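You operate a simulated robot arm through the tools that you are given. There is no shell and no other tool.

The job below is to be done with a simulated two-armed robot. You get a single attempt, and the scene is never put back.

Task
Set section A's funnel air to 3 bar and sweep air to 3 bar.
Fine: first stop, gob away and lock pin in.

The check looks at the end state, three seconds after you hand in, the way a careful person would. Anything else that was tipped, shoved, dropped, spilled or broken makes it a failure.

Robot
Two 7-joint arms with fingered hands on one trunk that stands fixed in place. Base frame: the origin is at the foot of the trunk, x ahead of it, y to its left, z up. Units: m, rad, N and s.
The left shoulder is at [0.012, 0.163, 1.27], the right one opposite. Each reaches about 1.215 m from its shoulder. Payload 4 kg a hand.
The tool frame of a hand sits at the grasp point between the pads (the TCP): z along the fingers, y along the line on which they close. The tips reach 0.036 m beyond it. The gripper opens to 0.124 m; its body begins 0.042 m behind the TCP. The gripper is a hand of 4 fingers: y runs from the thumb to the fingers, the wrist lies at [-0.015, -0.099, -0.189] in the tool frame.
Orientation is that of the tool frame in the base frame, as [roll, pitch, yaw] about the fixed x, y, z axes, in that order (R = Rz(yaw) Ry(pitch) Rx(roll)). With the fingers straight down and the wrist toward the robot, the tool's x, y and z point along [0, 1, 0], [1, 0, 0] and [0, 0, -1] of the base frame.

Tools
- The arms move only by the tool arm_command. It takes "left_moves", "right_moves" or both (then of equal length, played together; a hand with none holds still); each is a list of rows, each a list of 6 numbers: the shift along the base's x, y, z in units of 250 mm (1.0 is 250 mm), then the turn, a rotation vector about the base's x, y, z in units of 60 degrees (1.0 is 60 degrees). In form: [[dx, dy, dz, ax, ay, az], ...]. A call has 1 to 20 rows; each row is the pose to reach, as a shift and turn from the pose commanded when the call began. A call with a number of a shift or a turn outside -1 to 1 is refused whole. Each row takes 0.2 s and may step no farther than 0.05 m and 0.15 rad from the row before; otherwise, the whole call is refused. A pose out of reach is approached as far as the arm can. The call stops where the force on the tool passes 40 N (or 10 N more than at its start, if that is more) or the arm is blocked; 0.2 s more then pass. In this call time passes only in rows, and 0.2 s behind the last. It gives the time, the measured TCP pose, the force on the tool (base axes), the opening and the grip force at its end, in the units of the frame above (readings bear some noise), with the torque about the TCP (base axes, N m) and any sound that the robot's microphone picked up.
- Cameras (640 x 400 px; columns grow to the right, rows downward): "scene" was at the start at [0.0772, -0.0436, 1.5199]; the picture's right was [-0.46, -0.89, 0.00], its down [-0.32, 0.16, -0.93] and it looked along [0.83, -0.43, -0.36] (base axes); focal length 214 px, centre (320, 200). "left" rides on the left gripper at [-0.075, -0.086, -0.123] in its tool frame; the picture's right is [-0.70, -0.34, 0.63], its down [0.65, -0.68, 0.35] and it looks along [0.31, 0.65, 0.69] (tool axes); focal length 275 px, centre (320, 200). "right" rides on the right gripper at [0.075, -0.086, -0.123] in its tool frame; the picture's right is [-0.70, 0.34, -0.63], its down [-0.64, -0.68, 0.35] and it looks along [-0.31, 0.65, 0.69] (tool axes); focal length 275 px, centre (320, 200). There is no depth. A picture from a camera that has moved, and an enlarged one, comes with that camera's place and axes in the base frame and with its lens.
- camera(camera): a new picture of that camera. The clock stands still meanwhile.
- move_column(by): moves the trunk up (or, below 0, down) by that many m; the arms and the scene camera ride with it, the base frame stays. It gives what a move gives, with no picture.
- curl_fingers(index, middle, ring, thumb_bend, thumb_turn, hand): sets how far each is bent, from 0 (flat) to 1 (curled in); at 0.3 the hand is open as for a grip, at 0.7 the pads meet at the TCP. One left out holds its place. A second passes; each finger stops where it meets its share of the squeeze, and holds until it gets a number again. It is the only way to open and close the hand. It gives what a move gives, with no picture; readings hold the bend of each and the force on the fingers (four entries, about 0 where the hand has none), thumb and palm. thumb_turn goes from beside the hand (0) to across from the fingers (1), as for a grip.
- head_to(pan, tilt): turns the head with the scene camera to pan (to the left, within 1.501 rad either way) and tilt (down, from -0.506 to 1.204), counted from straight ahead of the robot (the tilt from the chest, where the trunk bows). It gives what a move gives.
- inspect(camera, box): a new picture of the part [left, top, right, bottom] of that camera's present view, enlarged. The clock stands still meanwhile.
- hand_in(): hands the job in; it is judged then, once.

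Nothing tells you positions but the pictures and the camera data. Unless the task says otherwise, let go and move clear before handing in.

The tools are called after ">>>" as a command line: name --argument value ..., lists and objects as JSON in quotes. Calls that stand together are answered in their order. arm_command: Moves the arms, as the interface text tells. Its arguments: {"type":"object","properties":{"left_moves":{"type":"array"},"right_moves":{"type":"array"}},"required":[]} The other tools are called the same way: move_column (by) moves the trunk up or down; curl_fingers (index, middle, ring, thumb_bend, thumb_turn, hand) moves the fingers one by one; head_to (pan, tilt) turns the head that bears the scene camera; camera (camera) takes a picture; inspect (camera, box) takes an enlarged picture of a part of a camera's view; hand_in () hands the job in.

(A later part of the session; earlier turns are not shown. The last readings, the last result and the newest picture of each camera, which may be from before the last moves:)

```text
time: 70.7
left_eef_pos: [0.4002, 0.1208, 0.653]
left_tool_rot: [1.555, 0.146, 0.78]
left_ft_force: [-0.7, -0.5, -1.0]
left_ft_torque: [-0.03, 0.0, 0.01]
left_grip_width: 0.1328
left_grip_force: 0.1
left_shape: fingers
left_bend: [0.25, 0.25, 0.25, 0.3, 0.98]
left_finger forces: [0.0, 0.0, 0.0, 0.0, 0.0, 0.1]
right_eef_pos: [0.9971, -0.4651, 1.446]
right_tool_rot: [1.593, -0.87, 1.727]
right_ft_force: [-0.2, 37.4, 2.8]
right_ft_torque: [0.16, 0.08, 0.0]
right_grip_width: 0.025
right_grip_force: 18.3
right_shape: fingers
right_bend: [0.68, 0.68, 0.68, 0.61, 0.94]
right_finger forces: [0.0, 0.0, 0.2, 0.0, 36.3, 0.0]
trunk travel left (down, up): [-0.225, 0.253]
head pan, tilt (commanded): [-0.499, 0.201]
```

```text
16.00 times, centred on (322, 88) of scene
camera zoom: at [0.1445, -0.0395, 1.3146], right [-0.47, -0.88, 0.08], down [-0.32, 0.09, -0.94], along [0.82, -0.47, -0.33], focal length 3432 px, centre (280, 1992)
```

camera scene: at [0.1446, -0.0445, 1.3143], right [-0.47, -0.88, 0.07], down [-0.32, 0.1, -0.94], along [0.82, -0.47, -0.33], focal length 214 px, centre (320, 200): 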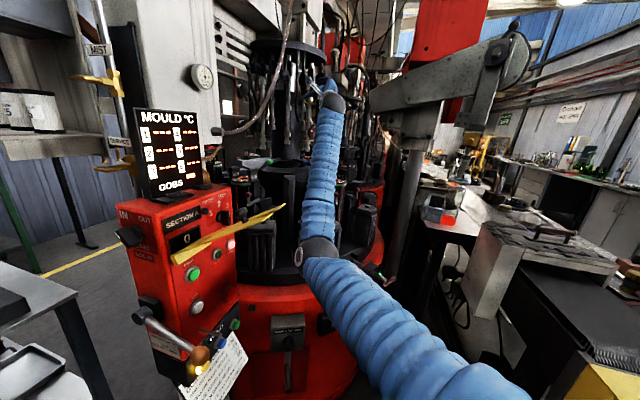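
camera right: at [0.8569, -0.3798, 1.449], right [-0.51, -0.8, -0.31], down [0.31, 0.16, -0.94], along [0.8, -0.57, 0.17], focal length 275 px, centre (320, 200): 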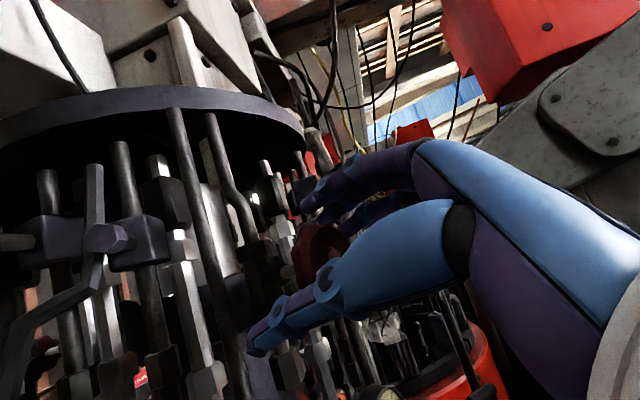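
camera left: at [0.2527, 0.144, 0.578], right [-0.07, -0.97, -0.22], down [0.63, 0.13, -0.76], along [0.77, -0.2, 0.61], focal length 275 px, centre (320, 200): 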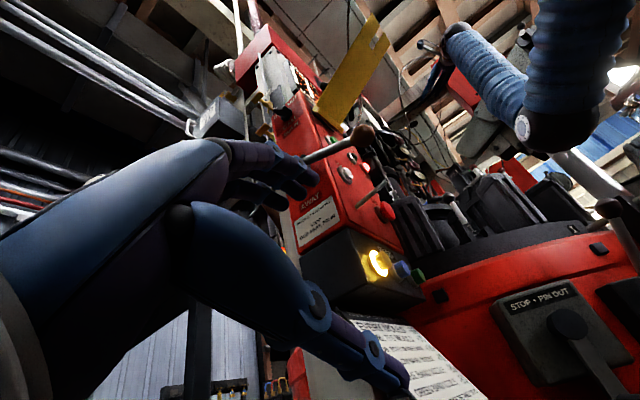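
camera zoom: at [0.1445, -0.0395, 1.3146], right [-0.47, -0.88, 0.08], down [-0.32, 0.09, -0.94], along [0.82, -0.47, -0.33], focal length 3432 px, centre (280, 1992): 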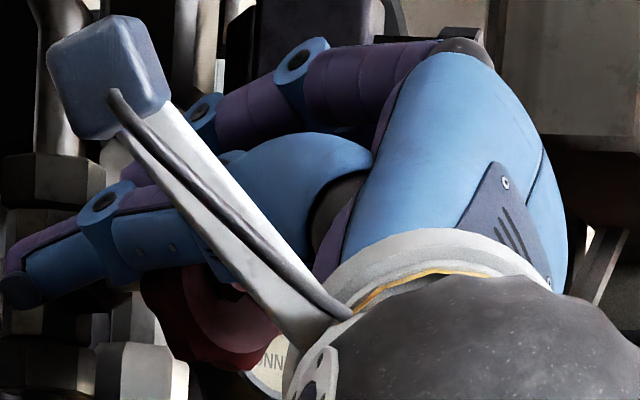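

The fingers don't seem to touch the knob at all. I'll reopen the hand and close the fingers alone in steps, to see where they go relative to the knob.

>>> curl_fingers --hand "right" --index 0.43 --middle 0.43 --ring 0.43 --thumb_bend 0.35 --thumb_turn 1.0

>>> inspect --camera "right" --box '[230, 150, 390, 330]'

>>> inspect --camera "scene" --box '[305, 70, 345, 100]'

```text
time: 71.7
left_eef_pos: [0.4001, 0.1183, 0.6536]
left_tool_rot: [1.557, 0.144, 0.781]
left_ft_force: [0.1, -0.1, -0.4]
left_ft_torque: [-0.01, 0.0, 0.0]
left_grip_width: 0.1326
left_grip_force: 0.1
left_shape: fingers
left_bend: [0.25, 0.25, 0.25, 0.3, 0.98]
left_finger forces: [0.1, 0.1, 0.0, 0.0, 0.0, 0.1]
right_eef_pos: [0.9967, -0.4723, 1.4434]
right_tool_rot: [1.593, -0.873, 1.726]
right_ft_force: [0.3, 0.3, -0.8]
right_ft_torque: [0.02, -0.01, -0.02]
right_grip_width: 0.0958
right_grip_force: 0.1
right_shape: fingers
right_bend: [0.43, 0.43, 0.43, 0.35, 0.98]
right_finger forces: [0.1, 0.0, 0.1, 0.0, 0.0, 0.0]
trunk travel left (down, up): [-0.225, 0.253]
head pan, tilt (commanded): [-0.499, 0.201]
```

```text
2.22 times, centred on (310, 240) of right
camera zoom: at [0.8567, -0.3801, 1.4488], right [-0.51, -0.8, -0.31], down [0.31, 0.16, -0.94], along [0.8, -0.57, 0.17], focal length 612 px, centre (342, 111)
```

zoom: 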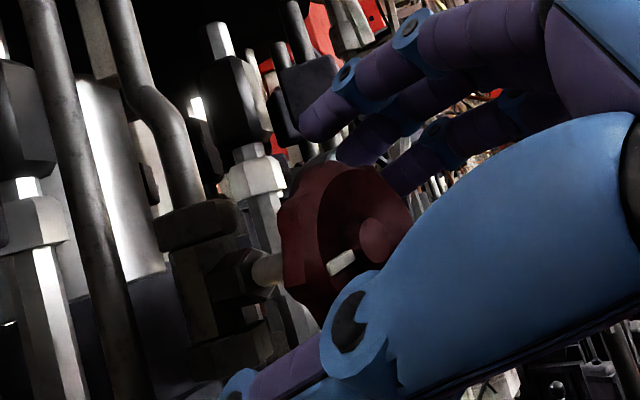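

```text
13.33 times, centred on (325, 85) of scene
camera zoom: at [0.1445, -0.0442, 1.3143], right [-0.47, -0.88, 0.07], down [-0.32, 0.1, -0.94], along [0.82, -0.47, -0.33], focal length 2860 px, centre (253, 1733)
```

zoom: 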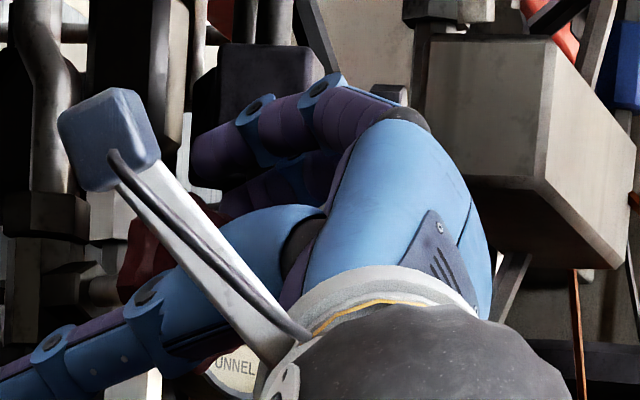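

Now the knob (with its stem and white mark) is clearly between the open fingers and thumb. I'll close only the fingers partway and look again.

>>> curl_fingers --hand "right" --index 0.53 --middle 0.53 --ring 0.53

>>> inspect --camera "right" --box '[230, 150, 390, 330]'

```text
time: 72.7
left_eef_pos: [0.4, 0.1188, 0.6536]
left_tool_rot: [1.558, 0.143, 0.781]
left_ft_force: [0.1, -0.1, 0.0]
left_ft_torque: [0.0, 0.01, 0.0]
left_grip_width: 0.1327
left_grip_force: 0.0
left_shape: fingers
left_bend: [0.25, 0.25, 0.25, 0.3, 0.98]
left_finger forces: [0.0, 0.0, 0.0, 0.0, 0.0, 0.0]
right_eef_pos: [0.9983, -0.4718, 1.4444]
right_tool_rot: [1.591, -0.871, 1.727]
right_ft_force: [0.3, -0.2, 0.4]
right_ft_torque: [-0.01, -0.01, -0.01]
right_grip_width: 0.0804
right_grip_force: 0.0
right_shape: fingers
right_bend: [0.53, 0.53, 0.53, 0.35, 0.98]
right_finger forces: [0.0, 0.1, 0.0, 0.0, 0.1, 0.1]
trunk travel left (down, up): [-0.225, 0.253]
head pan, tilt (commanded): [-0.499, 0.201]
```

```text
2.22 times, centred on (310, 240) of right
camera zoom: at [0.8569, -0.3802, 1.4487], right [-0.51, -0.8, -0.31], down [0.31, 0.16, -0.94], along [0.8, -0.57, 0.17], focal length 612 px, centre (342, 111)
```

zoom: 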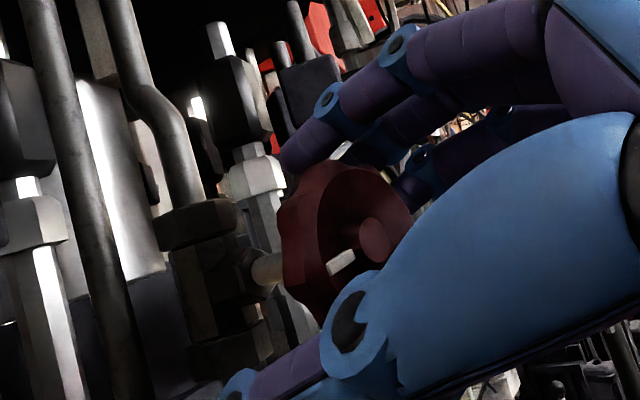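

>>> curl_fingers --hand "right" --index 0.53 --middle 0.62 --ring 0.62

>>> inspect --camera "right" --box '[230, 150, 390, 330]'

```text
time: 73.7
left_eef_pos: [0.4001, 0.1187, 0.6522]
left_tool_rot: [1.558, 0.145, 0.782]
left_ft_force: [-0.1, -0.1, 0.2]
left_ft_torque: [0.02, 0.0, 0.0]
left_grip_width: 0.1328
left_grip_force: 0.0
left_shape: fingers
left_bend: [0.25, 0.25, 0.25, 0.3, 0.98]
left_finger forces: [0.0, 0.0, 0.0, 0.1, 0.0, 0.0]
right_eef_pos: [0.9977, -0.4717, 1.4436]
right_tool_rot: [1.59, -0.873, 1.729]
right_ft_force: [0.9, 0.7, 0.0]
right_ft_torque: [-0.01, 0.0, -0.02]
right_grip_width: 0.0803
right_grip_force: 0.1
right_shape: fingers
right_bend: [0.53, 0.62, 0.62, 0.35, 0.98]
right_finger forces: [0.0, 0.1, 0.0, 0.0, 0.0, 0.0]
trunk travel left (down, up): [-0.225, 0.253]
head pan, tilt (commanded): [-0.499, 0.201]
```

```text
2.22 times, centred on (310, 240) of right
camera zoom: at [0.8568, -0.3802, 1.4487], right [-0.51, -0.8, -0.31], down [0.31, 0.16, -0.94], along [0.8, -0.57, 0.17], focal length 612 px, centre (342, 111)
```

zoom: 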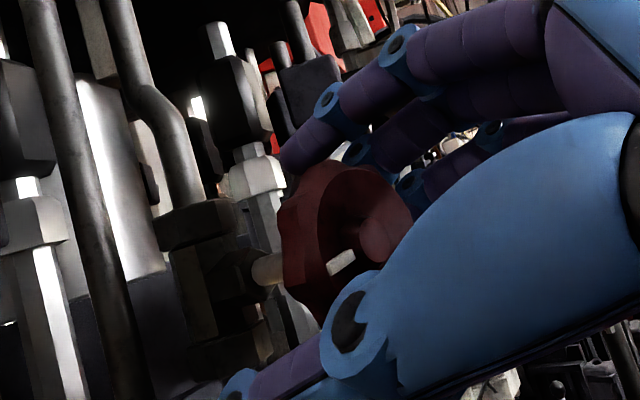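

I see: the fingertips are hooking behind the disc, since they reach 2–3 cm past the TCP. I'll reopen, back off 1.6 cm so the tips sit on the rim, and close again.

>>> curl_fingers --hand "right" --index 0.42 --middle 0.42 --ring 0.42 --thumb_bend 0.4

>>> arm_command --right_moves '[[-0.03, -0.006, 0, 0, 0, 0], [-0.064, -0.012, -0.004, 0, 0, 0]]'

>>> curl_fingers --hand "right" --index 0.54 --middle 0.54 --ring 0.56 --thumb_bend 0.52

>>> inspect --camera "right" --box '[210, 150, 390, 330]'

```text
time: 74.7
left_eef_pos: [0.401, 0.1193, 0.653]
left_tool_rot: [1.557, 0.145, 0.781]
left_ft_force: [-0.7, 0.5, -0.2]
left_ft_torque: [0.01, -0.03, 0.02]
left_grip_width: 0.1328
left_grip_force: 0.0
left_shape: fingers
left_bend: [0.25, 0.25, 0.25, 0.3, 0.98]
left_finger forces: [0.0, 0.1, 0.0, 0.0, 0.0, 0.1]
right_eef_pos: [0.9982, -0.4714, 1.4431]
right_tool_rot: [1.592, -0.874, 1.726]
right_ft_force: [0.4, 1.0, 0.7]
right_ft_torque: [0.04, 0.01, 0.01]
right_grip_width: 0.0897
right_grip_force: 0.1
right_shape: fingers
right_bend: [0.42, 0.42, 0.42, 0.4, 0.99]
right_finger forces: [0.0, 0.0, 0.0, 0.1, 0.0, 0.1]
trunk travel left (down, up): [-0.225, 0.253]
head pan, tilt (commanded): [-0.499, 0.201]
```

```text
time: 75.3
left_eef_pos: [0.4003, 0.1191, 0.6527]
left_tool_rot: [1.557, 0.144, 0.781]
left_ft_force: [-0.3, -0.3, 0.1]
left_ft_torque: [-0.01, 0.0, -0.02]
left_grip_width: 0.1325
left_grip_force: 0.0
left_shape: fingers
left_bend: [0.25, 0.25, 0.25, 0.3, 0.98]
left_finger forces: [0.0, 0.1, 0.0, 0.0, 0.1, 0.0]
right_eef_pos: [0.9812, -0.4762, 1.4437]
right_tool_rot: [1.592, -0.872, 1.728]
right_ft_force: [-0.3, -0.2, -1.0]
right_ft_torque: [0.0, 0.01, -0.03]
right_grip_width: 0.0897
right_grip_force: 0.2
right_shape: fingers
right_bend: [0.42, 0.42, 0.42, 0.4, 0.99]
right_finger forces: [0.0, 0.0, 0.0, 0.1, 0.1, 0.1]
trunk travel left (down, up): [-0.225, 0.253]
head pan, tilt (commanded): [-0.499, 0.201]
```

```text
time: 76.3
left_eef_pos: [0.4013, 0.1188, 0.6519]
left_tool_rot: [1.558, 0.145, 0.781]
left_ft_force: [-0.5, -0.3, 0.4]
left_ft_torque: [0.03, 0.01, -0.01]
left_grip_width: 0.133
left_grip_force: 0.0
left_shape: fingers
left_bend: [0.25, 0.25, 0.25, 0.3, 0.98]
left_finger forces: [0.1, 0.0, 0.0, 0.1, 0.1, 0.0]
right_eef_pos: [0.9806, -0.473, 1.4424]
right_tool_rot: [1.592, -0.873, 1.725]
right_ft_force: [-1.2, 2.1, -1.8]
right_ft_torque: [-0.01, 0.02, 0.04]
right_grip_width: 0.0563
right_grip_force: 1.3
right_shape: fingers
right_bend: [0.54, 0.54, 0.56, 0.51, 1.0]
right_finger forces: [0.0, 0.0, 0.0, 0.0, 3.2, 0.0]
trunk travel left (down, up): [-0.225, 0.253]
head pan, tilt (commanded): [-0.499, 0.201]
```

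```text
2.22 times, centred on (300, 240) of right
camera zoom: at [0.8411, -0.3828, 1.4474], right [-0.51, -0.8, -0.31], down [0.31, 0.16, -0.94], along [0.8, -0.57, 0.17], focal length 612 px, centre (364, 111)
```

zoom: 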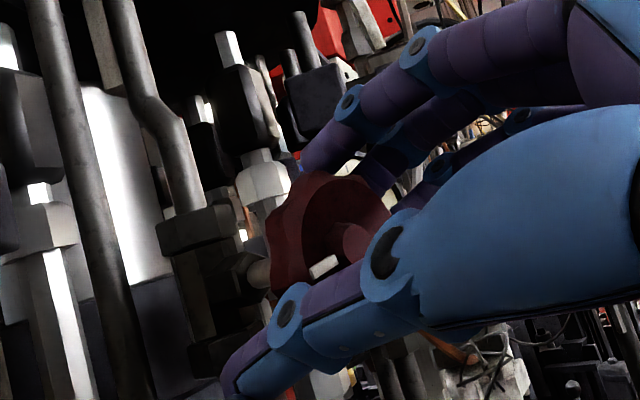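

The thumb is on the rim and the fingers are just above it. Closing further to get a firm grip.

>>> curl_fingers --hand "right" --index 0.68 --middle 0.68 --ring 0.68

>>> inspect --camera "right" --box '[210, 150, 390, 330]'

```text
time: 77.3
left_eef_pos: [0.3999, 0.1191, 0.6532]
left_tool_rot: [1.558, 0.144, 0.781]
left_ft_force: [-0.1, -0.3, 0.0]
left_ft_torque: [0.02, 0.0, -0.02]
left_grip_width: 0.1327
left_grip_force: 0.1
left_shape: fingers
left_bend: [0.25, 0.25, 0.25, 0.3, 0.98]
left_finger forces: [0.1, 0.0, 0.0, 0.0, 0.0, 0.0]
right_eef_pos: [0.9811, -0.4759, 1.4425]
right_tool_rot: [1.59, -0.874, 1.727]
right_ft_force: [7.7, -8.7, 9.8]
right_ft_torque: [-0.01, -0.27, -0.2]
right_grip_width: 0.0462
right_grip_force: 9.8
right_shape: fingers
right_bend: [0.62, 0.62, 0.67, 0.51, 1.0]
right_finger forces: [7.7, 6.9, 1.7, 0.0, 3.2, 0.0]
trunk travel left (down, up): [-0.225, 0.253]
head pan, tilt (commanded): [-0.499, 0.201]
```

```text
2.22 times, centred on (300, 240) of right
camera zoom: at [0.8407, -0.3842, 1.4477], right [-0.51, -0.8, -0.31], down [0.31, 0.16, -0.94], along [0.8, -0.57, 0.17], focal length 612 px, centre (364, 111)
```

zoom: 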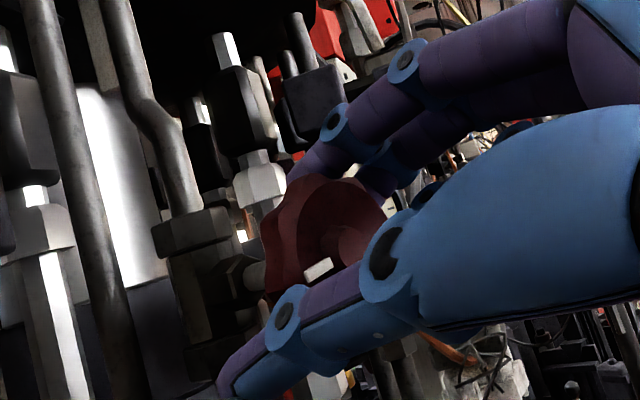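

I now have a real grip (index 7.7, middle 6.9, thumb 3.2 N). I'll firm up the thumb and do a small 15° counter-clockwise test turn.

>>> curl_fingers --hand "right" --thumb_bend 0.6

>>> arm_command --right_moves '[[-0.082, -0.0143, 0, -0.082, -0.0143, 0]]'

```text
time: 78.3
left_eef_pos: [0.3994, 0.1185, 0.6532]
left_tool_rot: [1.558, 0.145, 0.78]
left_ft_force: [0.3, 0.4, -0.1]
left_ft_torque: [0.01, -0.03, 0.01]
left_grip_width: 0.1325
left_grip_force: 0.1
left_shape: fingers
left_bend: [0.25, 0.25, 0.25, 0.3, 0.98]
left_finger forces: [0.0, 0.0, 0.0, 0.1, 0.0, 0.0]
right_eef_pos: [0.9803, -0.4749, 1.4414]
right_tool_rot: [1.59, -0.873, 1.728]
right_ft_force: [-4.3, -1.4, -0.9]
right_ft_torque: [0.0, 0.01, -0.02]
right_grip_width: 0.0464
right_grip_force: 17.1
right_shape: fingers
right_bend: [0.62, 0.62, 0.66, 0.55, 1.0]
right_finger forces: [6.7, 6.7, 2.5, 0.0, 17.8, 0.1]
trunk travel left (down, up): [-0.225, 0.253]
head pan, tilt (commanded): [-0.499, 0.201]
```

```text
time: 78.7
left_eef_pos: [0.4009, 0.117, 0.6533]
left_tool_rot: [1.558, 0.143, 0.777]
left_ft_force: [0.0, -0.1, -0.1]
left_ft_torque: [-0.02, 0.04, 0.02]
left_grip_width: 0.1324
left_grip_force: 0.0
left_shape: fingers
left_bend: [0.25, 0.25, 0.25, 0.3, 0.98]
left_finger forces: [0.0, 0.0, 0.0, 0.1, 0.0, 0.0]
right_eef_pos: [0.9605, -0.4819, 1.4417]
right_tool_rot: [1.591, -0.785, 1.724]
right_ft_force: [6.9, -7.0, 3.7]
right_ft_torque: [0.05, -0.1, -0.23]
right_grip_width: 0.039
right_grip_force: 8.3
right_shape: fingers
right_bend: [0.61, 0.61, 0.68, 0.58, 1.0]
right_finger forces: [5.5, 7.1, 0.0, 0.0, 3.7, 0.0]
trunk travel left (down, up): [-0.225, 0.253]
head pan, tilt (commanded): [-0.499, 0.201]
```

I mistakenly included a 2 cm backward shift in that row, so the grip has slid forward off the rim. I'll reopen, go back in, and grip again.

>>> curl_fingers --hand "right" --index 0.42 --middle 0.42 --ring 0.42 --thumb_bend 0.4

>>> inspect --camera "right" --box '[210, 130, 390, 330]'

>>> inspect --camera "scene" --box '[300, 70, 345, 110]'

```text
time: 79.7
left_eef_pos: [0.4007, 0.1187, 0.6537]
left_tool_rot: [1.557, 0.145, 0.78]
left_ft_force: [0.1, 0.0, -0.3]
left_ft_torque: [-0.02, -0.04, -0.02]
left_grip_width: 0.1328
left_grip_force: 0.0
left_shape: fingers
left_bend: [0.25, 0.25, 0.25, 0.3, 0.98]
left_finger forces: [0.1, 0.1, 0.0, 0.0, 0.1, 0.0]
right_eef_pos: [0.9616, -0.4764, 1.443]
right_tool_rot: [1.59, -0.786, 1.725]
right_ft_force: [-0.1, 0.3, 0.2]
right_ft_torque: [-0.01, 0.05, 0.0]
right_grip_width: 0.0897
right_grip_force: 0.1
right_shape: fingers
right_bend: [0.42, 0.42, 0.42, 0.4, 0.99]
right_finger forces: [0.0, 0.0, 0.1, 0.0, 0.0, 0.0]
trunk travel left (down, up): [-0.225, 0.253]
head pan, tilt (commanded): [-0.499, 0.201]
```

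```text
2.00 times, centred on (300, 230) of right
camera zoom: at [0.8205, -0.3866, 1.4377], right [-0.5, -0.83, -0.25], down [0.32, 0.08, -0.94], along [0.8, -0.55, 0.23], focal length 551 px, centre (360, 140)
```

zoom: 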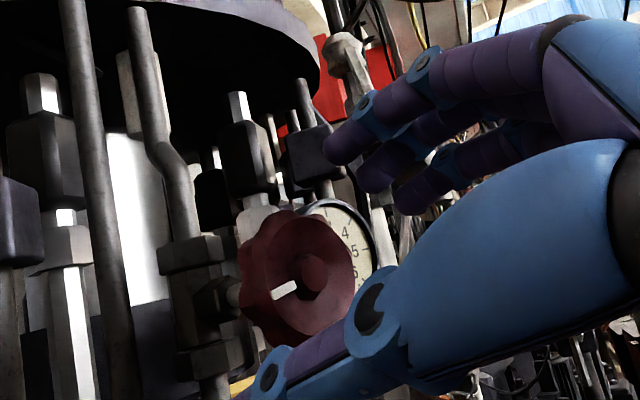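

```text
10.00 times, centred on (322, 90) of scene
camera zoom: at [0.1446, -0.0445, 1.3143], right [-0.47, -0.88, 0.07], down [-0.32, 0.1, -0.94], along [0.82, -0.47, -0.33], focal length 2145 px, centre (295, 1300)
```

zoom: 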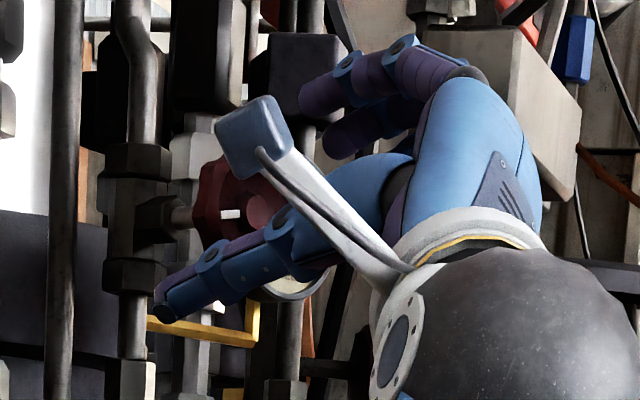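

Knob undisturbed. I'll roll back to about 55°, move in again (rotation and translation separately), and re-grip.

>>> arm_command --right_moves '[[0, 0, 0, 0.082, 0.0143, 0], [0, 0, 0, 0.164, 0.0286, 0], [0.042, 0.0075, 0, 0.164, 0.0286, 0], [0.083, 0.0145, 0, 0.164, 0.0286, 0]]'

>>> curl_fingers --hand "right" --index 0.54 --middle 0.54 --ring 0.56 --thumb_bend 0.5

>>> curl_fingers --hand "right" --index 0.7 --middle 0.7 --ring 0.7 --thumb_bend 0.6

>>> inspect --camera "right" --box '[210, 130, 390, 330]'

```text
time: 80.7
left_eef_pos: [0.4009, 0.1185, 0.6519]
left_tool_rot: [1.557, 0.144, 0.778]
left_ft_force: [-0.3, -0.7, -0.4]
left_ft_torque: [0.02, 0.0, -0.01]
left_grip_width: 0.1327
left_grip_force: 0.1
left_shape: fingers
left_bend: [0.25, 0.25, 0.25, 0.3, 0.98]
left_finger forces: [0.0, 0.1, 0.0, 0.0, 0.0, 0.0]
right_eef_pos: [0.9818, -0.4748, 1.4419]
right_tool_rot: [1.593, -0.96, 1.728]
right_ft_force: [-0.2, 0.0, 0.2]
right_ft_torque: [-0.03, 0.04, -0.02]
right_grip_width: 0.0897
right_grip_force: 0.0
right_shape: fingers
right_bend: [0.42, 0.42, 0.42, 0.4, 0.99]
right_finger forces: [0.1, 0.0, 0.0, 0.0, 0.0, 0.0]
trunk travel left (down, up): [-0.225, 0.253]
head pan, tilt (commanded): [-0.499, 0.201]
```

```text
time: 81.7
left_eef_pos: [0.4004, 0.1195, 0.6525]
left_tool_rot: [1.558, 0.144, 0.78]
left_ft_force: [-0.4, 0.8, 0.7]
left_ft_torque: [0.0, -0.02, -0.01]
left_grip_width: 0.1325
left_grip_force: 0.0
left_shape: fingers
left_bend: [0.25, 0.25, 0.25, 0.3, 0.98]
left_finger forces: [0.1, 0.0, 0.0, 0.0, 0.1, 0.1]
right_eef_pos: [0.9823, -0.4758, 1.4412]
right_tool_rot: [1.596, -0.959, 1.722]
right_ft_force: [0.7, 0.3, -0.6]
right_ft_torque: [-0.01, 0.03, 0.03]
right_grip_width: 0.0567
right_grip_force: 0.1
right_shape: fingers
right_bend: [0.54, 0.54, 0.56, 0.5, 1.0]
right_finger forces: [0.0, 0.1, 0.0, 0.1, 0.6, 0.1]
trunk travel left (down, up): [-0.225, 0.253]
head pan, tilt (commanded): [-0.499, 0.201]
```

```text
time: 82.7
left_eef_pos: [0.4005, 0.1181, 0.6519]
left_tool_rot: [1.557, 0.145, 0.78]
left_ft_force: [0.2, -0.6, -0.7]
left_ft_torque: [0.01, -0.05, 0.02]
left_grip_width: 0.1329
left_grip_force: 0.0
left_shape: fingers
left_bend: [0.25, 0.25, 0.25, 0.3, 0.98]
left_finger forces: [0.0, 0.0, 0.0, 0.0, 0.0, 0.1]
right_eef_pos: [0.9816, -0.4748, 1.4415]
right_tool_rot: [1.593, -0.958, 1.726]
right_ft_force: [1.4, -0.7, 1.5]
right_ft_torque: [0.01, -0.07, -0.06]
right_grip_width: 0.0467
right_grip_force: 18.1
right_shape: fingers
right_bend: [0.62, 0.62, 0.67, 0.54, 1.0]
right_finger forces: [8.3, 8.1, 2.7, 0.1, 18.4, 0.0]
trunk travel left (down, up): [-0.225, 0.253]
head pan, tilt (commanded): [-0.499, 0.201]
```

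```text
2.00 times, centred on (300, 230) of right
camera zoom: at [0.8416, -0.3845, 1.457], right [-0.51, -0.77, -0.37], down [0.3, 0.24, -0.92], along [0.81, -0.58, 0.1], focal length 551 px, centre (360, 140)
```

zoom: 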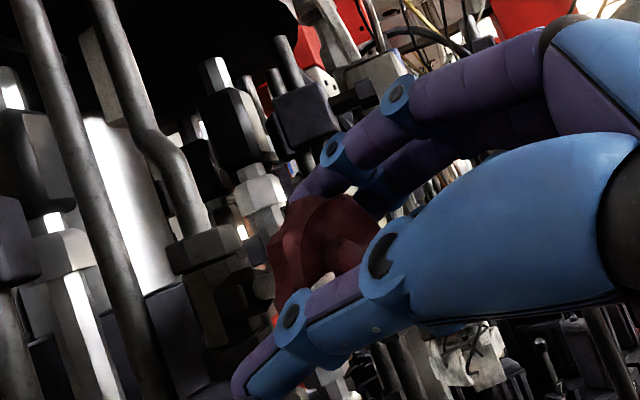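

Solid, balanced grip (18 N) at a roll of 55°. Now a pure 24° counter-clockwise rotation about the knob axis.

>>> arm_command --right_moves '[[0, 0, 0, -0.0985, -0.0172, 0], [0, 0, 0, -0.197, -0.0344, 0], [0, 0, 0, -0.2955, -0.0516, 0], [0, 0, 0, -0.394, -0.069, 0]]'

>>> inspect --camera "right" --box '[210, 130, 390, 330]'

>>> inspect --camera "scene" --box '[300, 70, 345, 110]'

```text
time: 83.7
left_eef_pos: [0.3997, 0.119, 0.6539]
left_tool_rot: [1.557, 0.145, 0.781]
left_ft_force: [-0.6, 0.6, -1.0]
left_ft_torque: [-0.01, 0.01, -0.02]
left_grip_width: 0.1329
left_grip_force: 0.0
left_shape: fingers
left_bend: [0.25, 0.25, 0.25, 0.3, 0.98]
left_finger forces: [0.0, 0.0, 0.0, 0.0, 0.0, 0.0]
right_eef_pos: [0.9825, -0.4741, 1.4418]
right_tool_rot: [1.586, -0.539, 1.73]
right_ft_force: [-0.7, -0.6, -1.6]
right_ft_torque: [0.06, 0.01, -0.05]
right_grip_width: 0.0464
right_grip_force: 18.2
right_shape: fingers
right_bend: [0.63, 0.63, 0.68, 0.54, 0.99]
right_finger forces: [6.9, 7.0, 3.0, 0.1, 18.9, 0.0]
trunk travel left (down, up): [-0.225, 0.253]
head pan, tilt (commanded): [-0.499, 0.201]
```

```text
2.00 times, centred on (300, 230) of right
camera zoom: at [0.8424, -0.3885, 1.4096], right [-0.5, -0.87, -0.06], down [0.36, -0.14, -0.92], along [0.79, -0.48, 0.39], focal length 551 px, centre (360, 140)
```

zoom: 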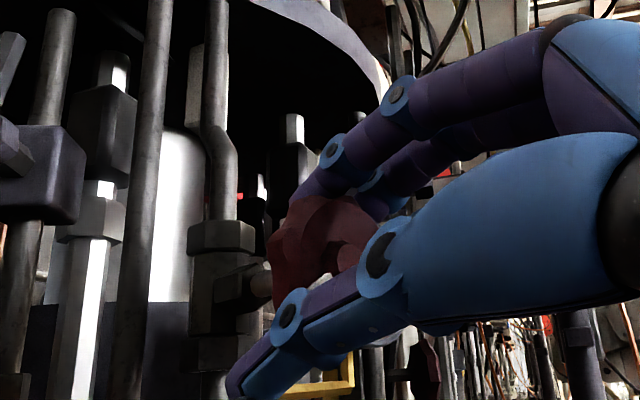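

```text
10.00 times, centred on (322, 90) of scene
camera zoom: at [0.1445, -0.0447, 1.3143], right [-0.47, -0.88, 0.07], down [-0.32, 0.1, -0.94], along [0.82, -0.47, -0.33], focal length 2145 px, centre (295, 1300)
```

zoom: 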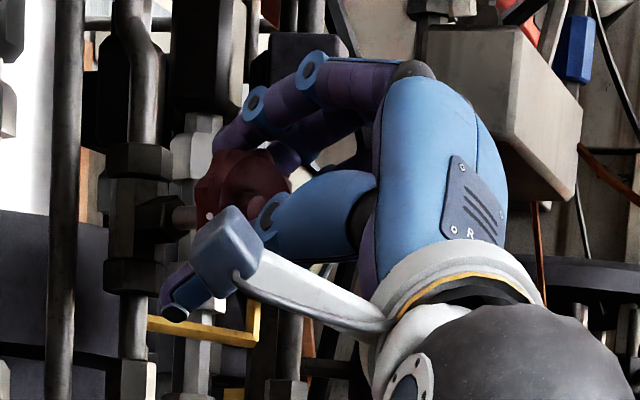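

The knob followed the hand with almost no resistance. Turning another 24°, then I'll release and read the gauge.

>>> arm_command --right_moves '[[0, 0, 0, -0.0985, -0.0172, 0], [0, 0, 0, -0.197, -0.0344, 0], [0, 0, 0, -0.2955, -0.0516, 0], [0, 0, 0, -0.394, -0.069, 0]]'

>>> curl_fingers --hand "right" --index 0.42 --middle 0.42 --ring 0.42 --thumb_bend 0.4

>>> arm_command --right_moves '[[-0.12, -0.021, 0, 0, 0, 0], [-0.24, -0.042, 0, 0, 0, 0], [-0.36, -0.063, 0, 0, 0, 0]]'

>>> camera --camera "right"

>>> inspect --camera "scene" --box '[295, 70, 345, 150]'

```text
time: 84.7
left_eef_pos: [0.3996, 0.1193, 0.6519]
left_tool_rot: [1.557, 0.146, 0.777]
left_ft_force: [0.2, 0.1, 0.6]
left_ft_torque: [0.02, -0.01, 0.01]
left_grip_width: 0.1325
left_grip_force: 0.2
left_shape: fingers
left_bend: [0.25, 0.25, 0.25, 0.3, 0.98]
left_finger forces: [0.0, 0.1, 0.0, 0.0, 0.1, 0.1]
right_eef_pos: [0.9822, -0.4747, 1.4419]
right_tool_rot: [1.579, -0.122, 1.734]
right_ft_force: [-2.1, 0.4, -3.3]
right_ft_torque: [0.05, 0.05, 0.01]
right_grip_width: 0.0457
right_grip_force: 17.6
right_shape: fingers
right_bend: [0.63, 0.64, 0.69, 0.54, 0.99]
right_finger forces: [6.9, 6.9, 2.9, 0.0, 18.7, 0.0]
trunk travel left (down, up): [-0.225, 0.253]
head pan, tilt (commanded): [-0.499, 0.201]
```

```text
time: 85.7
left_eef_pos: [0.3997, 0.1184, 0.6531]
left_tool_rot: [1.558, 0.145, 0.782]
left_ft_force: [-0.4, -0.9, 0.0]
left_ft_torque: [-0.01, -0.02, -0.01]
left_grip_width: 0.1328
left_grip_force: 0.1
left_shape: fingers
left_bend: [0.25, 0.25, 0.25, 0.3, 0.98]
left_finger forces: [0.0, 0.0, 0.0, 0.0, 0.0, 0.1]
right_eef_pos: [0.9826, -0.4744, 1.4421]
right_tool_rot: [1.579, -0.122, 1.732]
right_ft_force: [0.5, 0.0, 0.6]
right_ft_torque: [0.01, -0.02, 0.04]
right_grip_width: 0.0894
right_grip_force: 0.0
right_shape: fingers
right_bend: [0.42, 0.42, 0.42, 0.4, 0.99]
right_finger forces: [0.1, 0.0, 0.1, 0.0, 0.0, 0.0]
trunk travel left (down, up): [-0.225, 0.253]
head pan, tilt (commanded): [-0.499, 0.201]
```

```text
time: 86.5
left_eef_pos: [0.4, 0.1197, 0.6533]
left_tool_rot: [1.558, 0.143, 0.782]
left_ft_force: [0.7, -0.8, 0.0]
left_ft_torque: [0.05, 0.02, 0.01]
left_grip_width: 0.1328
left_grip_force: 0.1
left_shape: fingers
left_bend: [0.25, 0.25, 0.25, 0.3, 0.98]
left_finger forces: [0.0, 0.0, 0.0, 0.1, 0.0, 0.0]
right_eef_pos: [0.8914, -0.4904, 1.4435]
right_tool_rot: [1.579, -0.124, 1.732]
right_ft_force: [-0.6, -0.4, -0.7]
right_ft_torque: [0.02, 0.02, -0.03]
right_grip_width: 0.0897
right_grip_force: 0.1
right_shape: fingers
right_bend: [0.42, 0.42, 0.42, 0.4, 0.99]
right_finger forces: [0.1, 0.1, 0.0, 0.0, 0.1, 0.0]
trunk travel left (down, up): [-0.225, 0.253]
head pan, tilt (commanded): [-0.499, 0.201]
```

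```text
taken
camera right: at [0.7556, -0.4269, 1.369], right [-0.5, -0.83, 0.25], down [0.43, -0.49, -0.76], along [0.75, -0.27, 0.6], focal length 275 px, centre (320, 200)
```

right: 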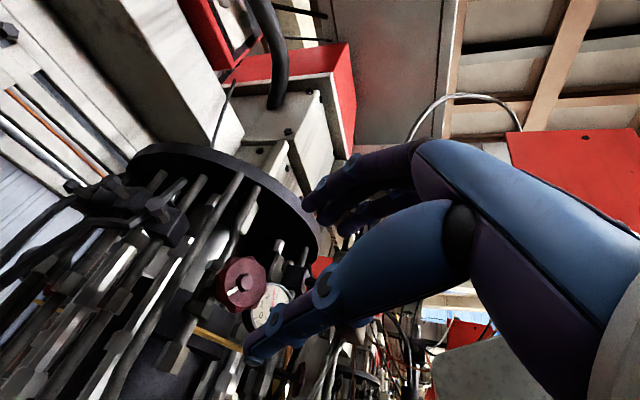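

```text
5.00 times, centred on (320, 110) of scene
camera zoom: at [0.1441, -0.045, 1.3144], right [-0.47, -0.88, 0.07], down [-0.32, 0.1, -0.94], along [0.82, -0.47, -0.33], focal length 1072 px, centre (320, 650)
```

zoom: 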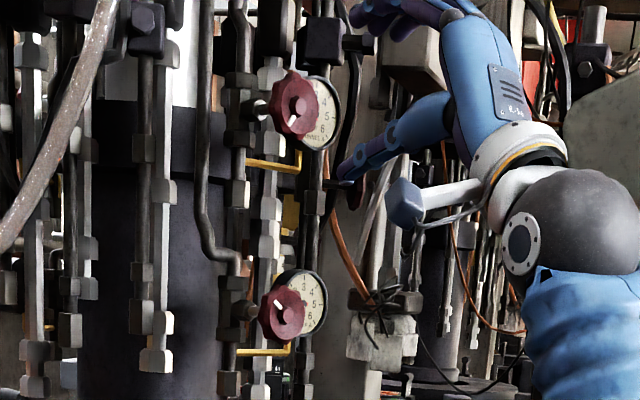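

>>> inspect --camera "scene" --box '[306, 80, 330, 104]'

>>> inspect --camera "right" --box '[210, 240, 310, 350]'

>>> inspect --camera "scene" --box '[302, 118, 328, 142]'

```text
16.00 times, centred on (318, 92) of scene
camera zoom: at [0.1441, -0.045, 1.3144], right [-0.47, -0.88, 0.07], down [-0.32, 0.1, -0.94], along [0.82, -0.47, -0.33], focal length 3432 px, centre (352, 1928)
```

zoom: 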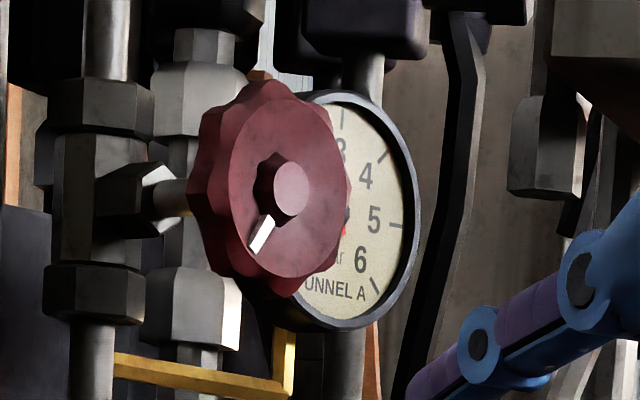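

```text
3.64 times, centred on (260, 295) of right
camera zoom: at [0.7556, -0.4269, 1.369], right [-0.5, -0.83, 0.25], down [0.43, -0.49, -0.76], along [0.75, -0.27, 0.6], focal length 1001 px, centre (538, -146)
```

zoom: 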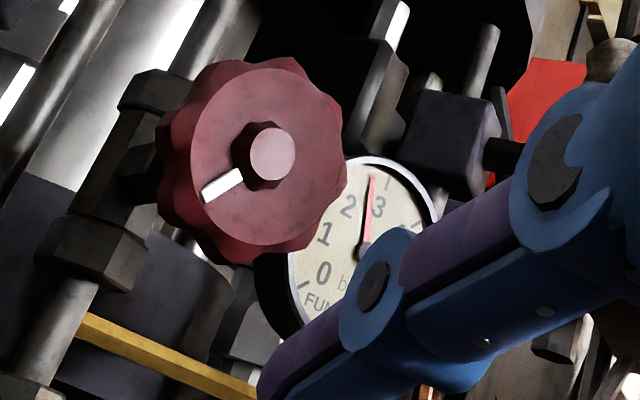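

```text
16.00 times, centred on (315, 130) of scene
camera zoom: at [0.1441, -0.045, 1.3144], right [-0.47, -0.88, 0.07], down [-0.32, 0.1, -0.94], along [0.82, -0.47, -0.33], focal length 3432 px, centre (400, 1320)
```

zoom: 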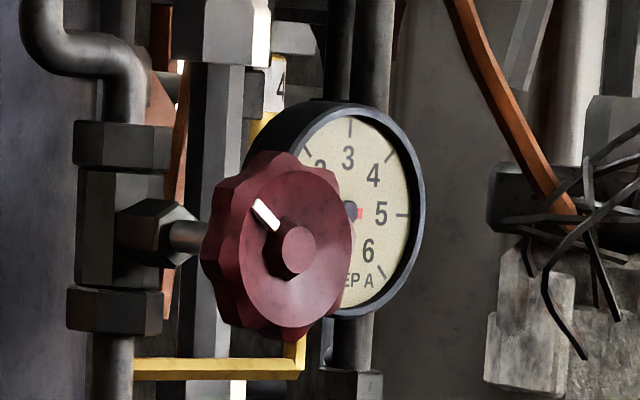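

The gauge rose from 2 to nearly 3 bar, so counter-clockwise increases by about 1 bar per 50°. I'll back off further for a clean reading.

>>> arm_command --right_moves '[[-0.16, -0.028, 0, 0.08, 0.014, 0], [-0.32, -0.056, 0, 0.16, 0.028, 0], [-0.48, -0.084, 0, 0.25, 0.044, 0], [-0.6, -0.104, 0, 0.33, 0.058, 0]]'

>>> camera --camera "right"

```text
time: 87.5
left_eef_pos: [0.4003, 0.1185, 0.6534]
left_tool_rot: [1.557, 0.145, 0.781]
left_ft_force: [0.0, 0.4, 0.0]
left_ft_torque: [0.01, 0.01, -0.02]
left_grip_width: 0.1329
left_grip_force: 0.1
left_shape: fingers
left_bend: [0.25, 0.25, 0.25, 0.3, 0.98]
left_finger forces: [0.0, 0.0, 0.1, 0.0, 0.0, 0.1]
right_eef_pos: [0.7405, -0.5169, 1.4431]
right_tool_rot: [1.583, -0.474, 1.734]
right_ft_force: [0.6, -0.2, 0.1]
right_ft_torque: [0.02, -0.02, 0.0]
right_grip_width: 0.0896
right_grip_force: 0.2
right_shape: fingers
right_bend: [0.42, 0.42, 0.42, 0.4, 0.99]
right_finger forces: [0.1, 0.0, 0.0, 0.0, 0.1, 0.0]
trunk travel left (down, up): [-0.225, 0.253]
head pan, tilt (commanded): [-0.499, 0.201]
```

```text
taken
camera right: at [0.6017, -0.4331, 1.4037], right [-0.5, -0.87, -0.01], down [0.37, -0.2, -0.9], along [0.78, -0.45, 0.43], focal length 275 px, centre (320, 200)
```

right: 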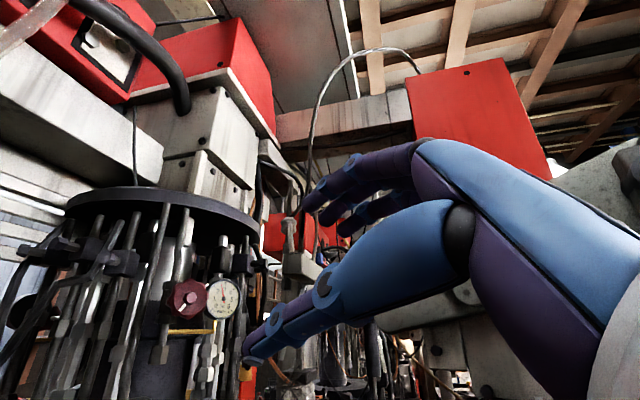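

>>> inspect --camera "right" --box '[200, 275, 245, 320]'

>>> inspect --camera "right" --box '[160, 270, 250, 330]'

```text
8.89 times, centred on (222, 298) of right
camera zoom: at [0.6017, -0.4331, 1.4037], right [-0.5, -0.87, -0.01], down [0.37, -0.2, -0.9], along [0.78, -0.45, 0.43], focal length 2447 px, centre (1187, -667)
```

zoom: 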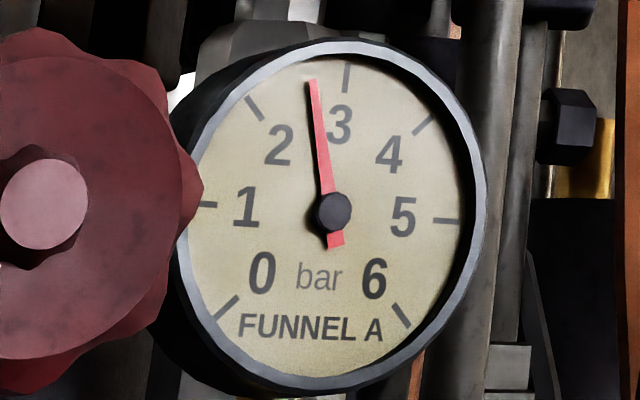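

```text
6.67 times, centred on (205, 300) of right
camera zoom: at [0.6017, -0.4331, 1.4037], right [-0.5, -0.87, -0.01], down [0.37, -0.2, -0.9], along [0.78, -0.45, 0.43], focal length 1835 px, centre (1087, -467)
```

zoom: 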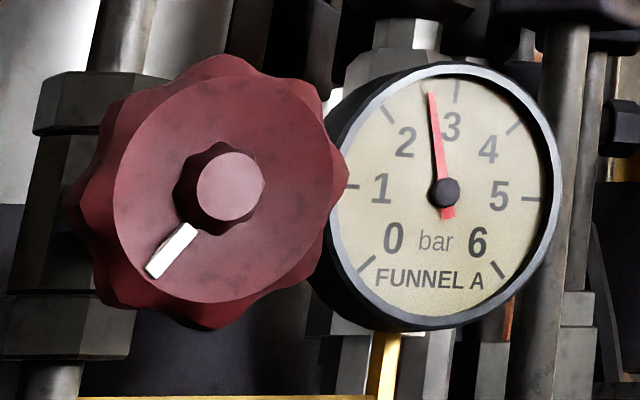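

Reading is about 2.66 bar and the knob mark is now at about 150° from the top, which should be 3 bar if the scale holds; the needle may still be settling. I'll wait a couple of seconds and read again.

>>> arm_command --right_moves '[[0, 0, 0, 0, 0, 0], [0, 0, 0, 0, 0, 0], [0, 0, 0, 0, 0, 0], [0, 0, 0, 0, 0, 0], [0, 0, 0, 0, 0, 0], [0, 0, 0, 0, 0, 0], [0, 0, 0, 0, 0, 0], [0, 0, 0, 0, 0, 0], [0, 0, 0, 0, 0, 0], [0, 0, 0, 0, 0, 0]]'

>>> inspect --camera "right" --box '[200, 275, 245, 320]'

>>> inspect --camera "scene" --box '[190, 60, 220, 90]'

```text
time: 89.7
left_eef_pos: [0.3997, 0.1185, 0.6531]
left_tool_rot: [1.557, 0.145, 0.779]
left_ft_force: [1.0, 0.5, -0.3]
left_ft_torque: [0.01, 0.02, 0.01]
left_grip_width: 0.1326
left_grip_force: 0.0
left_shape: fingers
left_bend: [0.25, 0.25, 0.25, 0.3, 0.98]
left_finger forces: [0.0, 0.2, 0.0, 0.0, 0.1, 0.1]
right_eef_pos: [0.7413, -0.5159, 1.4432]
right_tool_rot: [1.584, -0.473, 1.729]
right_ft_force: [0.5, 0.2, -0.5]
right_ft_torque: [-0.01, -0.02, 0.0]
right_grip_width: 0.0894
right_grip_force: 0.0
right_shape: fingers
right_bend: [0.42, 0.42, 0.42, 0.4, 0.99]
right_finger forces: [0.1, 0.0, 0.1, 0.1, 0.1, 0.1]
trunk travel left (down, up): [-0.225, 0.253]
head pan, tilt (commanded): [-0.499, 0.201]
```

```text
8.89 times, centred on (222, 298) of right
camera zoom: at [0.6023, -0.4332, 1.4034], right [-0.5, -0.87, -0.01], down [0.37, -0.2, -0.9], along [0.78, -0.45, 0.43], focal length 2447 px, centre (1187, -667)
```

zoom: 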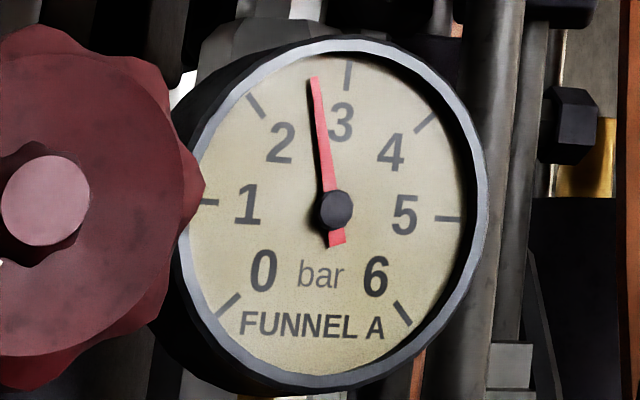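

```text
13.33 times, centred on (205, 75) of scene
camera zoom: at [0.1445, -0.0447, 1.3143], right [-0.47, -0.88, 0.07], down [-0.32, 0.1, -0.94], along [0.82, -0.47, -0.33], focal length 2860 px, centre (1853, 1867)
```

zoom: 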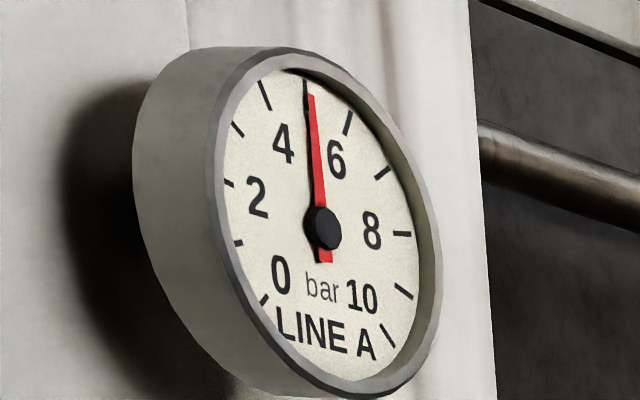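

The reading is steady at about 2.6 bar, i.e. roughly 75° per bar, so about 32° more is needed. Going back in for a second grip.

>>> arm_command --right_moves '[[0.148, 0.027, -0.001, 0.094, 0.0165, 0], [0.296, 0.053, -0.003, 0.189, 0.033, 0], [0.444, 0.08, -0.004, 0.283, 0.0495, 0], [0.592, 0.106, -0.005, 0.377, 0.066, 0]]'

>>> arm_command --right_moves '[[0.12, 0.02, 0, 0, 0, 0], [0.24, 0.04, 0, 0, 0, 0], [0.32, 0.053, 0, 0, 0, 0], [0.372, 0.062, 0, 0, 0, 0]]'

>>> curl_fingers --hand "right" --index 0.54 --middle 0.54 --ring 0.56 --thumb_bend 0.5

>>> curl_fingers --hand "right" --index 0.7 --middle 0.7 --ring 0.7 --thumb_bend 0.6

>>> inspect --camera "right" --box '[210, 130, 390, 330]'

```text
time: 90.7
left_eef_pos: [0.4009, 0.1186, 0.6528]
left_tool_rot: [1.557, 0.146, 0.781]
left_ft_force: [-0.1, 0.3, -0.1]
left_ft_torque: [0.01, 0.0, 0.01]
left_grip_width: 0.133
left_grip_force: 0.0
left_shape: fingers
left_bend: [0.25, 0.25, 0.25, 0.3, 0.98]
left_finger forces: [0.1, 0.0, 0.0, 0.0, 0.0, 0.0]
right_eef_pos: [0.8896, -0.4907, 1.441]
right_tool_rot: [1.592, -0.874, 1.723]
right_ft_force: [0.8, 0.6, 0.1]
right_ft_torque: [0.01, 0.0, -0.01]
right_grip_width: 0.0899
right_grip_force: 0.0
right_shape: fingers
right_bend: [0.42, 0.42, 0.42, 0.4, 0.99]
right_finger forces: [0.0, 0.0, 0.0, 0.0, 0.0, 0.0]
trunk travel left (down, up): [-0.225, 0.253]
head pan, tilt (commanded): [-0.499, 0.201]
```

```text
time: 91.7
left_eef_pos: [0.4008, 0.1192, 0.6534]
left_tool_rot: [1.557, 0.145, 0.781]
left_ft_force: [0.3, -0.6, 0.0]
left_ft_torque: [0.0, 0.0, 0.03]
left_grip_width: 0.1326
left_grip_force: 0.0
left_shape: fingers
left_bend: [0.25, 0.25, 0.25, 0.3, 0.98]
left_finger forces: [0.1, 0.0, 0.0, 0.0, 0.0, 0.1]
right_eef_pos: [0.9826, -0.4747, 1.4404]
right_tool_rot: [1.592, -0.874, 1.725]
right_ft_force: [-0.3, 0.2, 0.1]
right_ft_torque: [-0.03, -0.01, 0.01]
right_grip_width: 0.0896
right_grip_force: 0.1
right_shape: fingers
right_bend: [0.42, 0.42, 0.42, 0.4, 0.99]
right_finger forces: [0.0, 0.0, 0.1, 0.0, 0.0, 0.0]
trunk travel left (down, up): [-0.225, 0.253]
head pan, tilt (commanded): [-0.499, 0.201]
```

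```text
time: 92.7
left_eef_pos: [0.4, 0.1184, 0.6529]
left_tool_rot: [1.557, 0.146, 0.781]
left_ft_force: [0.7, -0.9, -0.1]
left_ft_torque: [0.03, -0.02, -0.03]
left_grip_width: 0.1325
left_grip_force: 0.0
left_shape: fingers
left_bend: [0.25, 0.25, 0.25, 0.3, 0.98]
left_finger forces: [0.1, 0.0, 0.0, 0.0, 0.0, 0.0]
right_eef_pos: [0.9828, -0.4748, 1.4417]
right_tool_rot: [1.593, -0.875, 1.726]
right_ft_force: [-0.4, 0.7, 0.1]
right_ft_torque: [0.0, -0.02, 0.01]
right_grip_width: 0.0571
right_grip_force: 0.2
right_shape: fingers
right_bend: [0.54, 0.54, 0.56, 0.5, 1.0]
right_finger forces: [0.0, 0.0, 0.0, 0.0, 1.1, 0.0]
trunk travel left (down, up): [-0.225, 0.253]
head pan, tilt (commanded): [-0.499, 0.201]
```

```text
time: 93.7
left_eef_pos: [0.4007, 0.1187, 0.6525]
left_tool_rot: [1.558, 0.143, 0.782]
left_ft_force: [0.0, -0.3, 0.6]
left_ft_torque: [0.01, 0.0, -0.06]
left_grip_width: 0.1325
left_grip_force: 0.1
left_shape: fingers
left_bend: [0.25, 0.25, 0.25, 0.3, 0.98]
left_finger forces: [0.1, 0.0, 0.1, 0.1, 0.1, 0.0]
right_eef_pos: [0.9838, -0.4743, 1.4412]
right_tool_rot: [1.591, -0.875, 1.729]
right_ft_force: [1.8, 0.2, -0.4]
right_ft_torque: [-0.02, -0.04, -0.04]
right_grip_width: 0.0471
right_grip_force: 19.8
right_shape: fingers
right_bend: [0.62, 0.63, 0.67, 0.54, 1.0]
right_finger forces: [8.5, 7.5, 2.5, 0.0, 21.1, 0.0]
trunk travel left (down, up): [-0.225, 0.253]
head pan, tilt (commanded): [-0.499, 0.201]
```

```text
2.00 times, centred on (300, 230) of right
camera zoom: at [0.8426, -0.3833, 1.4466], right [-0.51, -0.8, -0.31], down [0.31, 0.16, -0.94], along [0.8, -0.57, 0.17], focal length 551 px, centre (360, 140)
```

zoom: 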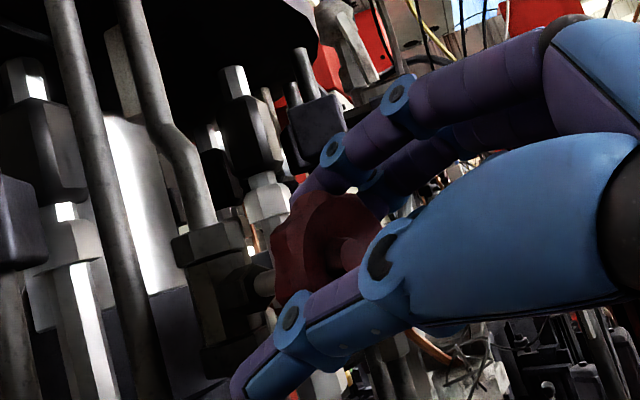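

Same good grip. Turning 32° counter-clockwise, releasing and backing off to read.

>>> arm_command --right_moves '[[0, 0, 0, -0.105, -0.0183, 0], [0, 0, 0, -0.21, -0.0367, 0], [0, 0, 0, -0.315, -0.055, 0], [0, 0, 0, -0.42, -0.0734, 0], [0, 0, 0, -0.525, -0.0917, 0]]'

>>> curl_fingers --hand "right" --index 0.42 --middle 0.42 --ring 0.42 --thumb_bend 0.4

>>> arm_command --right_moves '[[-0.12, -0.021, 0, 0, 0, 0], [-0.27, -0.047, 0, 0, 0, 0], [-0.42, -0.073, 0, 0.04, 0.007, 0], [-0.58, -0.1, 0, 0.08, 0.014, 0], [-0.74, -0.128, 0, 0.12, 0.021, 0], [-0.9, -0.156, 0, 0.15, 0.026, 0]]'

>>> camera --camera "right"

```text
time: 94.9
left_eef_pos: [0.4009, 0.1189, 0.652]
left_tool_rot: [1.558, 0.142, 0.782]
left_ft_force: [0.2, 0.7, 0.6]
left_ft_torque: [-0.03, -0.03, 0.01]
left_grip_width: 0.1327
left_grip_force: 0.0
left_shape: fingers
left_bend: [0.25, 0.25, 0.25, 0.3, 0.98]
left_finger forces: [0.0, 0.1, 0.1, 0.0, 0.0, 0.0]
right_eef_pos: [0.9833, -0.4739, 1.4408]
right_tool_rot: [1.583, -0.315, 1.73]
right_ft_force: [-1.0, -0.4, -2.7]
right_ft_torque: [0.11, -0.01, -0.05]
right_grip_width: 0.047
right_grip_force: 18.5
right_shape: fingers
right_bend: [0.63, 0.64, 0.69, 0.54, 0.99]
right_finger forces: [6.9, 6.5, 3.0, 0.0, 20.7, 0.1]
trunk travel left (down, up): [-0.225, 0.253]
head pan, tilt (commanded): [-0.499, 0.201]
```

```text
time: 95.9
left_eef_pos: [0.3998, 0.1194, 0.6532]
left_tool_rot: [1.558, 0.145, 0.78]
left_ft_force: [0.0, -0.5, -0.3]
left_ft_torque: [-0.01, 0.0, -0.01]
left_grip_width: 0.1329
left_grip_force: 0.2
left_shape: fingers
left_bend: [0.25, 0.25, 0.25, 0.3, 0.98]
left_finger forces: [0.0, 0.0, 0.1, 0.0, 0.0, 0.0]
right_eef_pos: [0.9829, -0.4737, 1.4413]
right_tool_rot: [1.582, -0.316, 1.734]
right_ft_force: [-0.1, 0.6, -0.4]
right_ft_torque: [-0.04, 0.03, -0.03]
right_grip_width: 0.0898
right_grip_force: 0.1
right_shape: fingers
right_bend: [0.42, 0.42, 0.42, 0.4, 0.99]
right_finger forces: [0.0, 0.1, 0.0, 0.0, 0.0, 0.1]
trunk travel left (down, up): [-0.225, 0.253]
head pan, tilt (commanded): [-0.499, 0.201]
```

```text
time: 97.3
left_eef_pos: [0.4003, 0.1183, 0.6531]
left_tool_rot: [1.557, 0.145, 0.78]
left_ft_force: [0.4, -0.9, -0.5]
left_ft_torque: [-0.02, 0.02, -0.01]
left_grip_width: 0.1327
left_grip_force: 0.0
left_shape: fingers
left_bend: [0.25, 0.25, 0.25, 0.3, 0.98]
left_finger forces: [0.1, 0.0, 0.1, 0.1, 0.0, 0.1]
right_eef_pos: [0.7562, -0.5149, 1.4416]
right_tool_rot: [1.585, -0.476, 1.729]
right_ft_force: [-0.4, 0.2, -0.2]
right_ft_torque: [0.0, 0.01, 0.03]
right_grip_width: 0.0896
right_grip_force: 0.0
right_shape: fingers
right_bend: [0.42, 0.42, 0.42, 0.4, 0.99]
right_finger forces: [0.0, 0.0, 0.0, 0.0, 0.1, 0.0]
trunk travel left (down, up): [-0.225, 0.253]
head pan, tilt (commanded): [-0.499, 0.201]
```

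```text
taken
camera right: at [0.6168, -0.4304, 1.4018], right [-0.5, -0.87, -0.01], down [0.37, -0.2, -0.91], along [0.78, -0.45, 0.42], focal length 275 px, centre (320, 200)
```

right: 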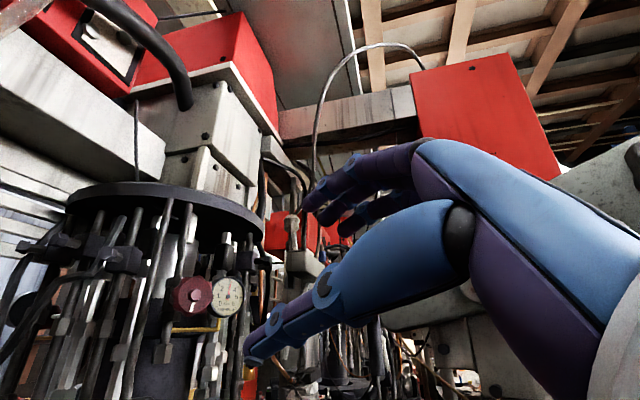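

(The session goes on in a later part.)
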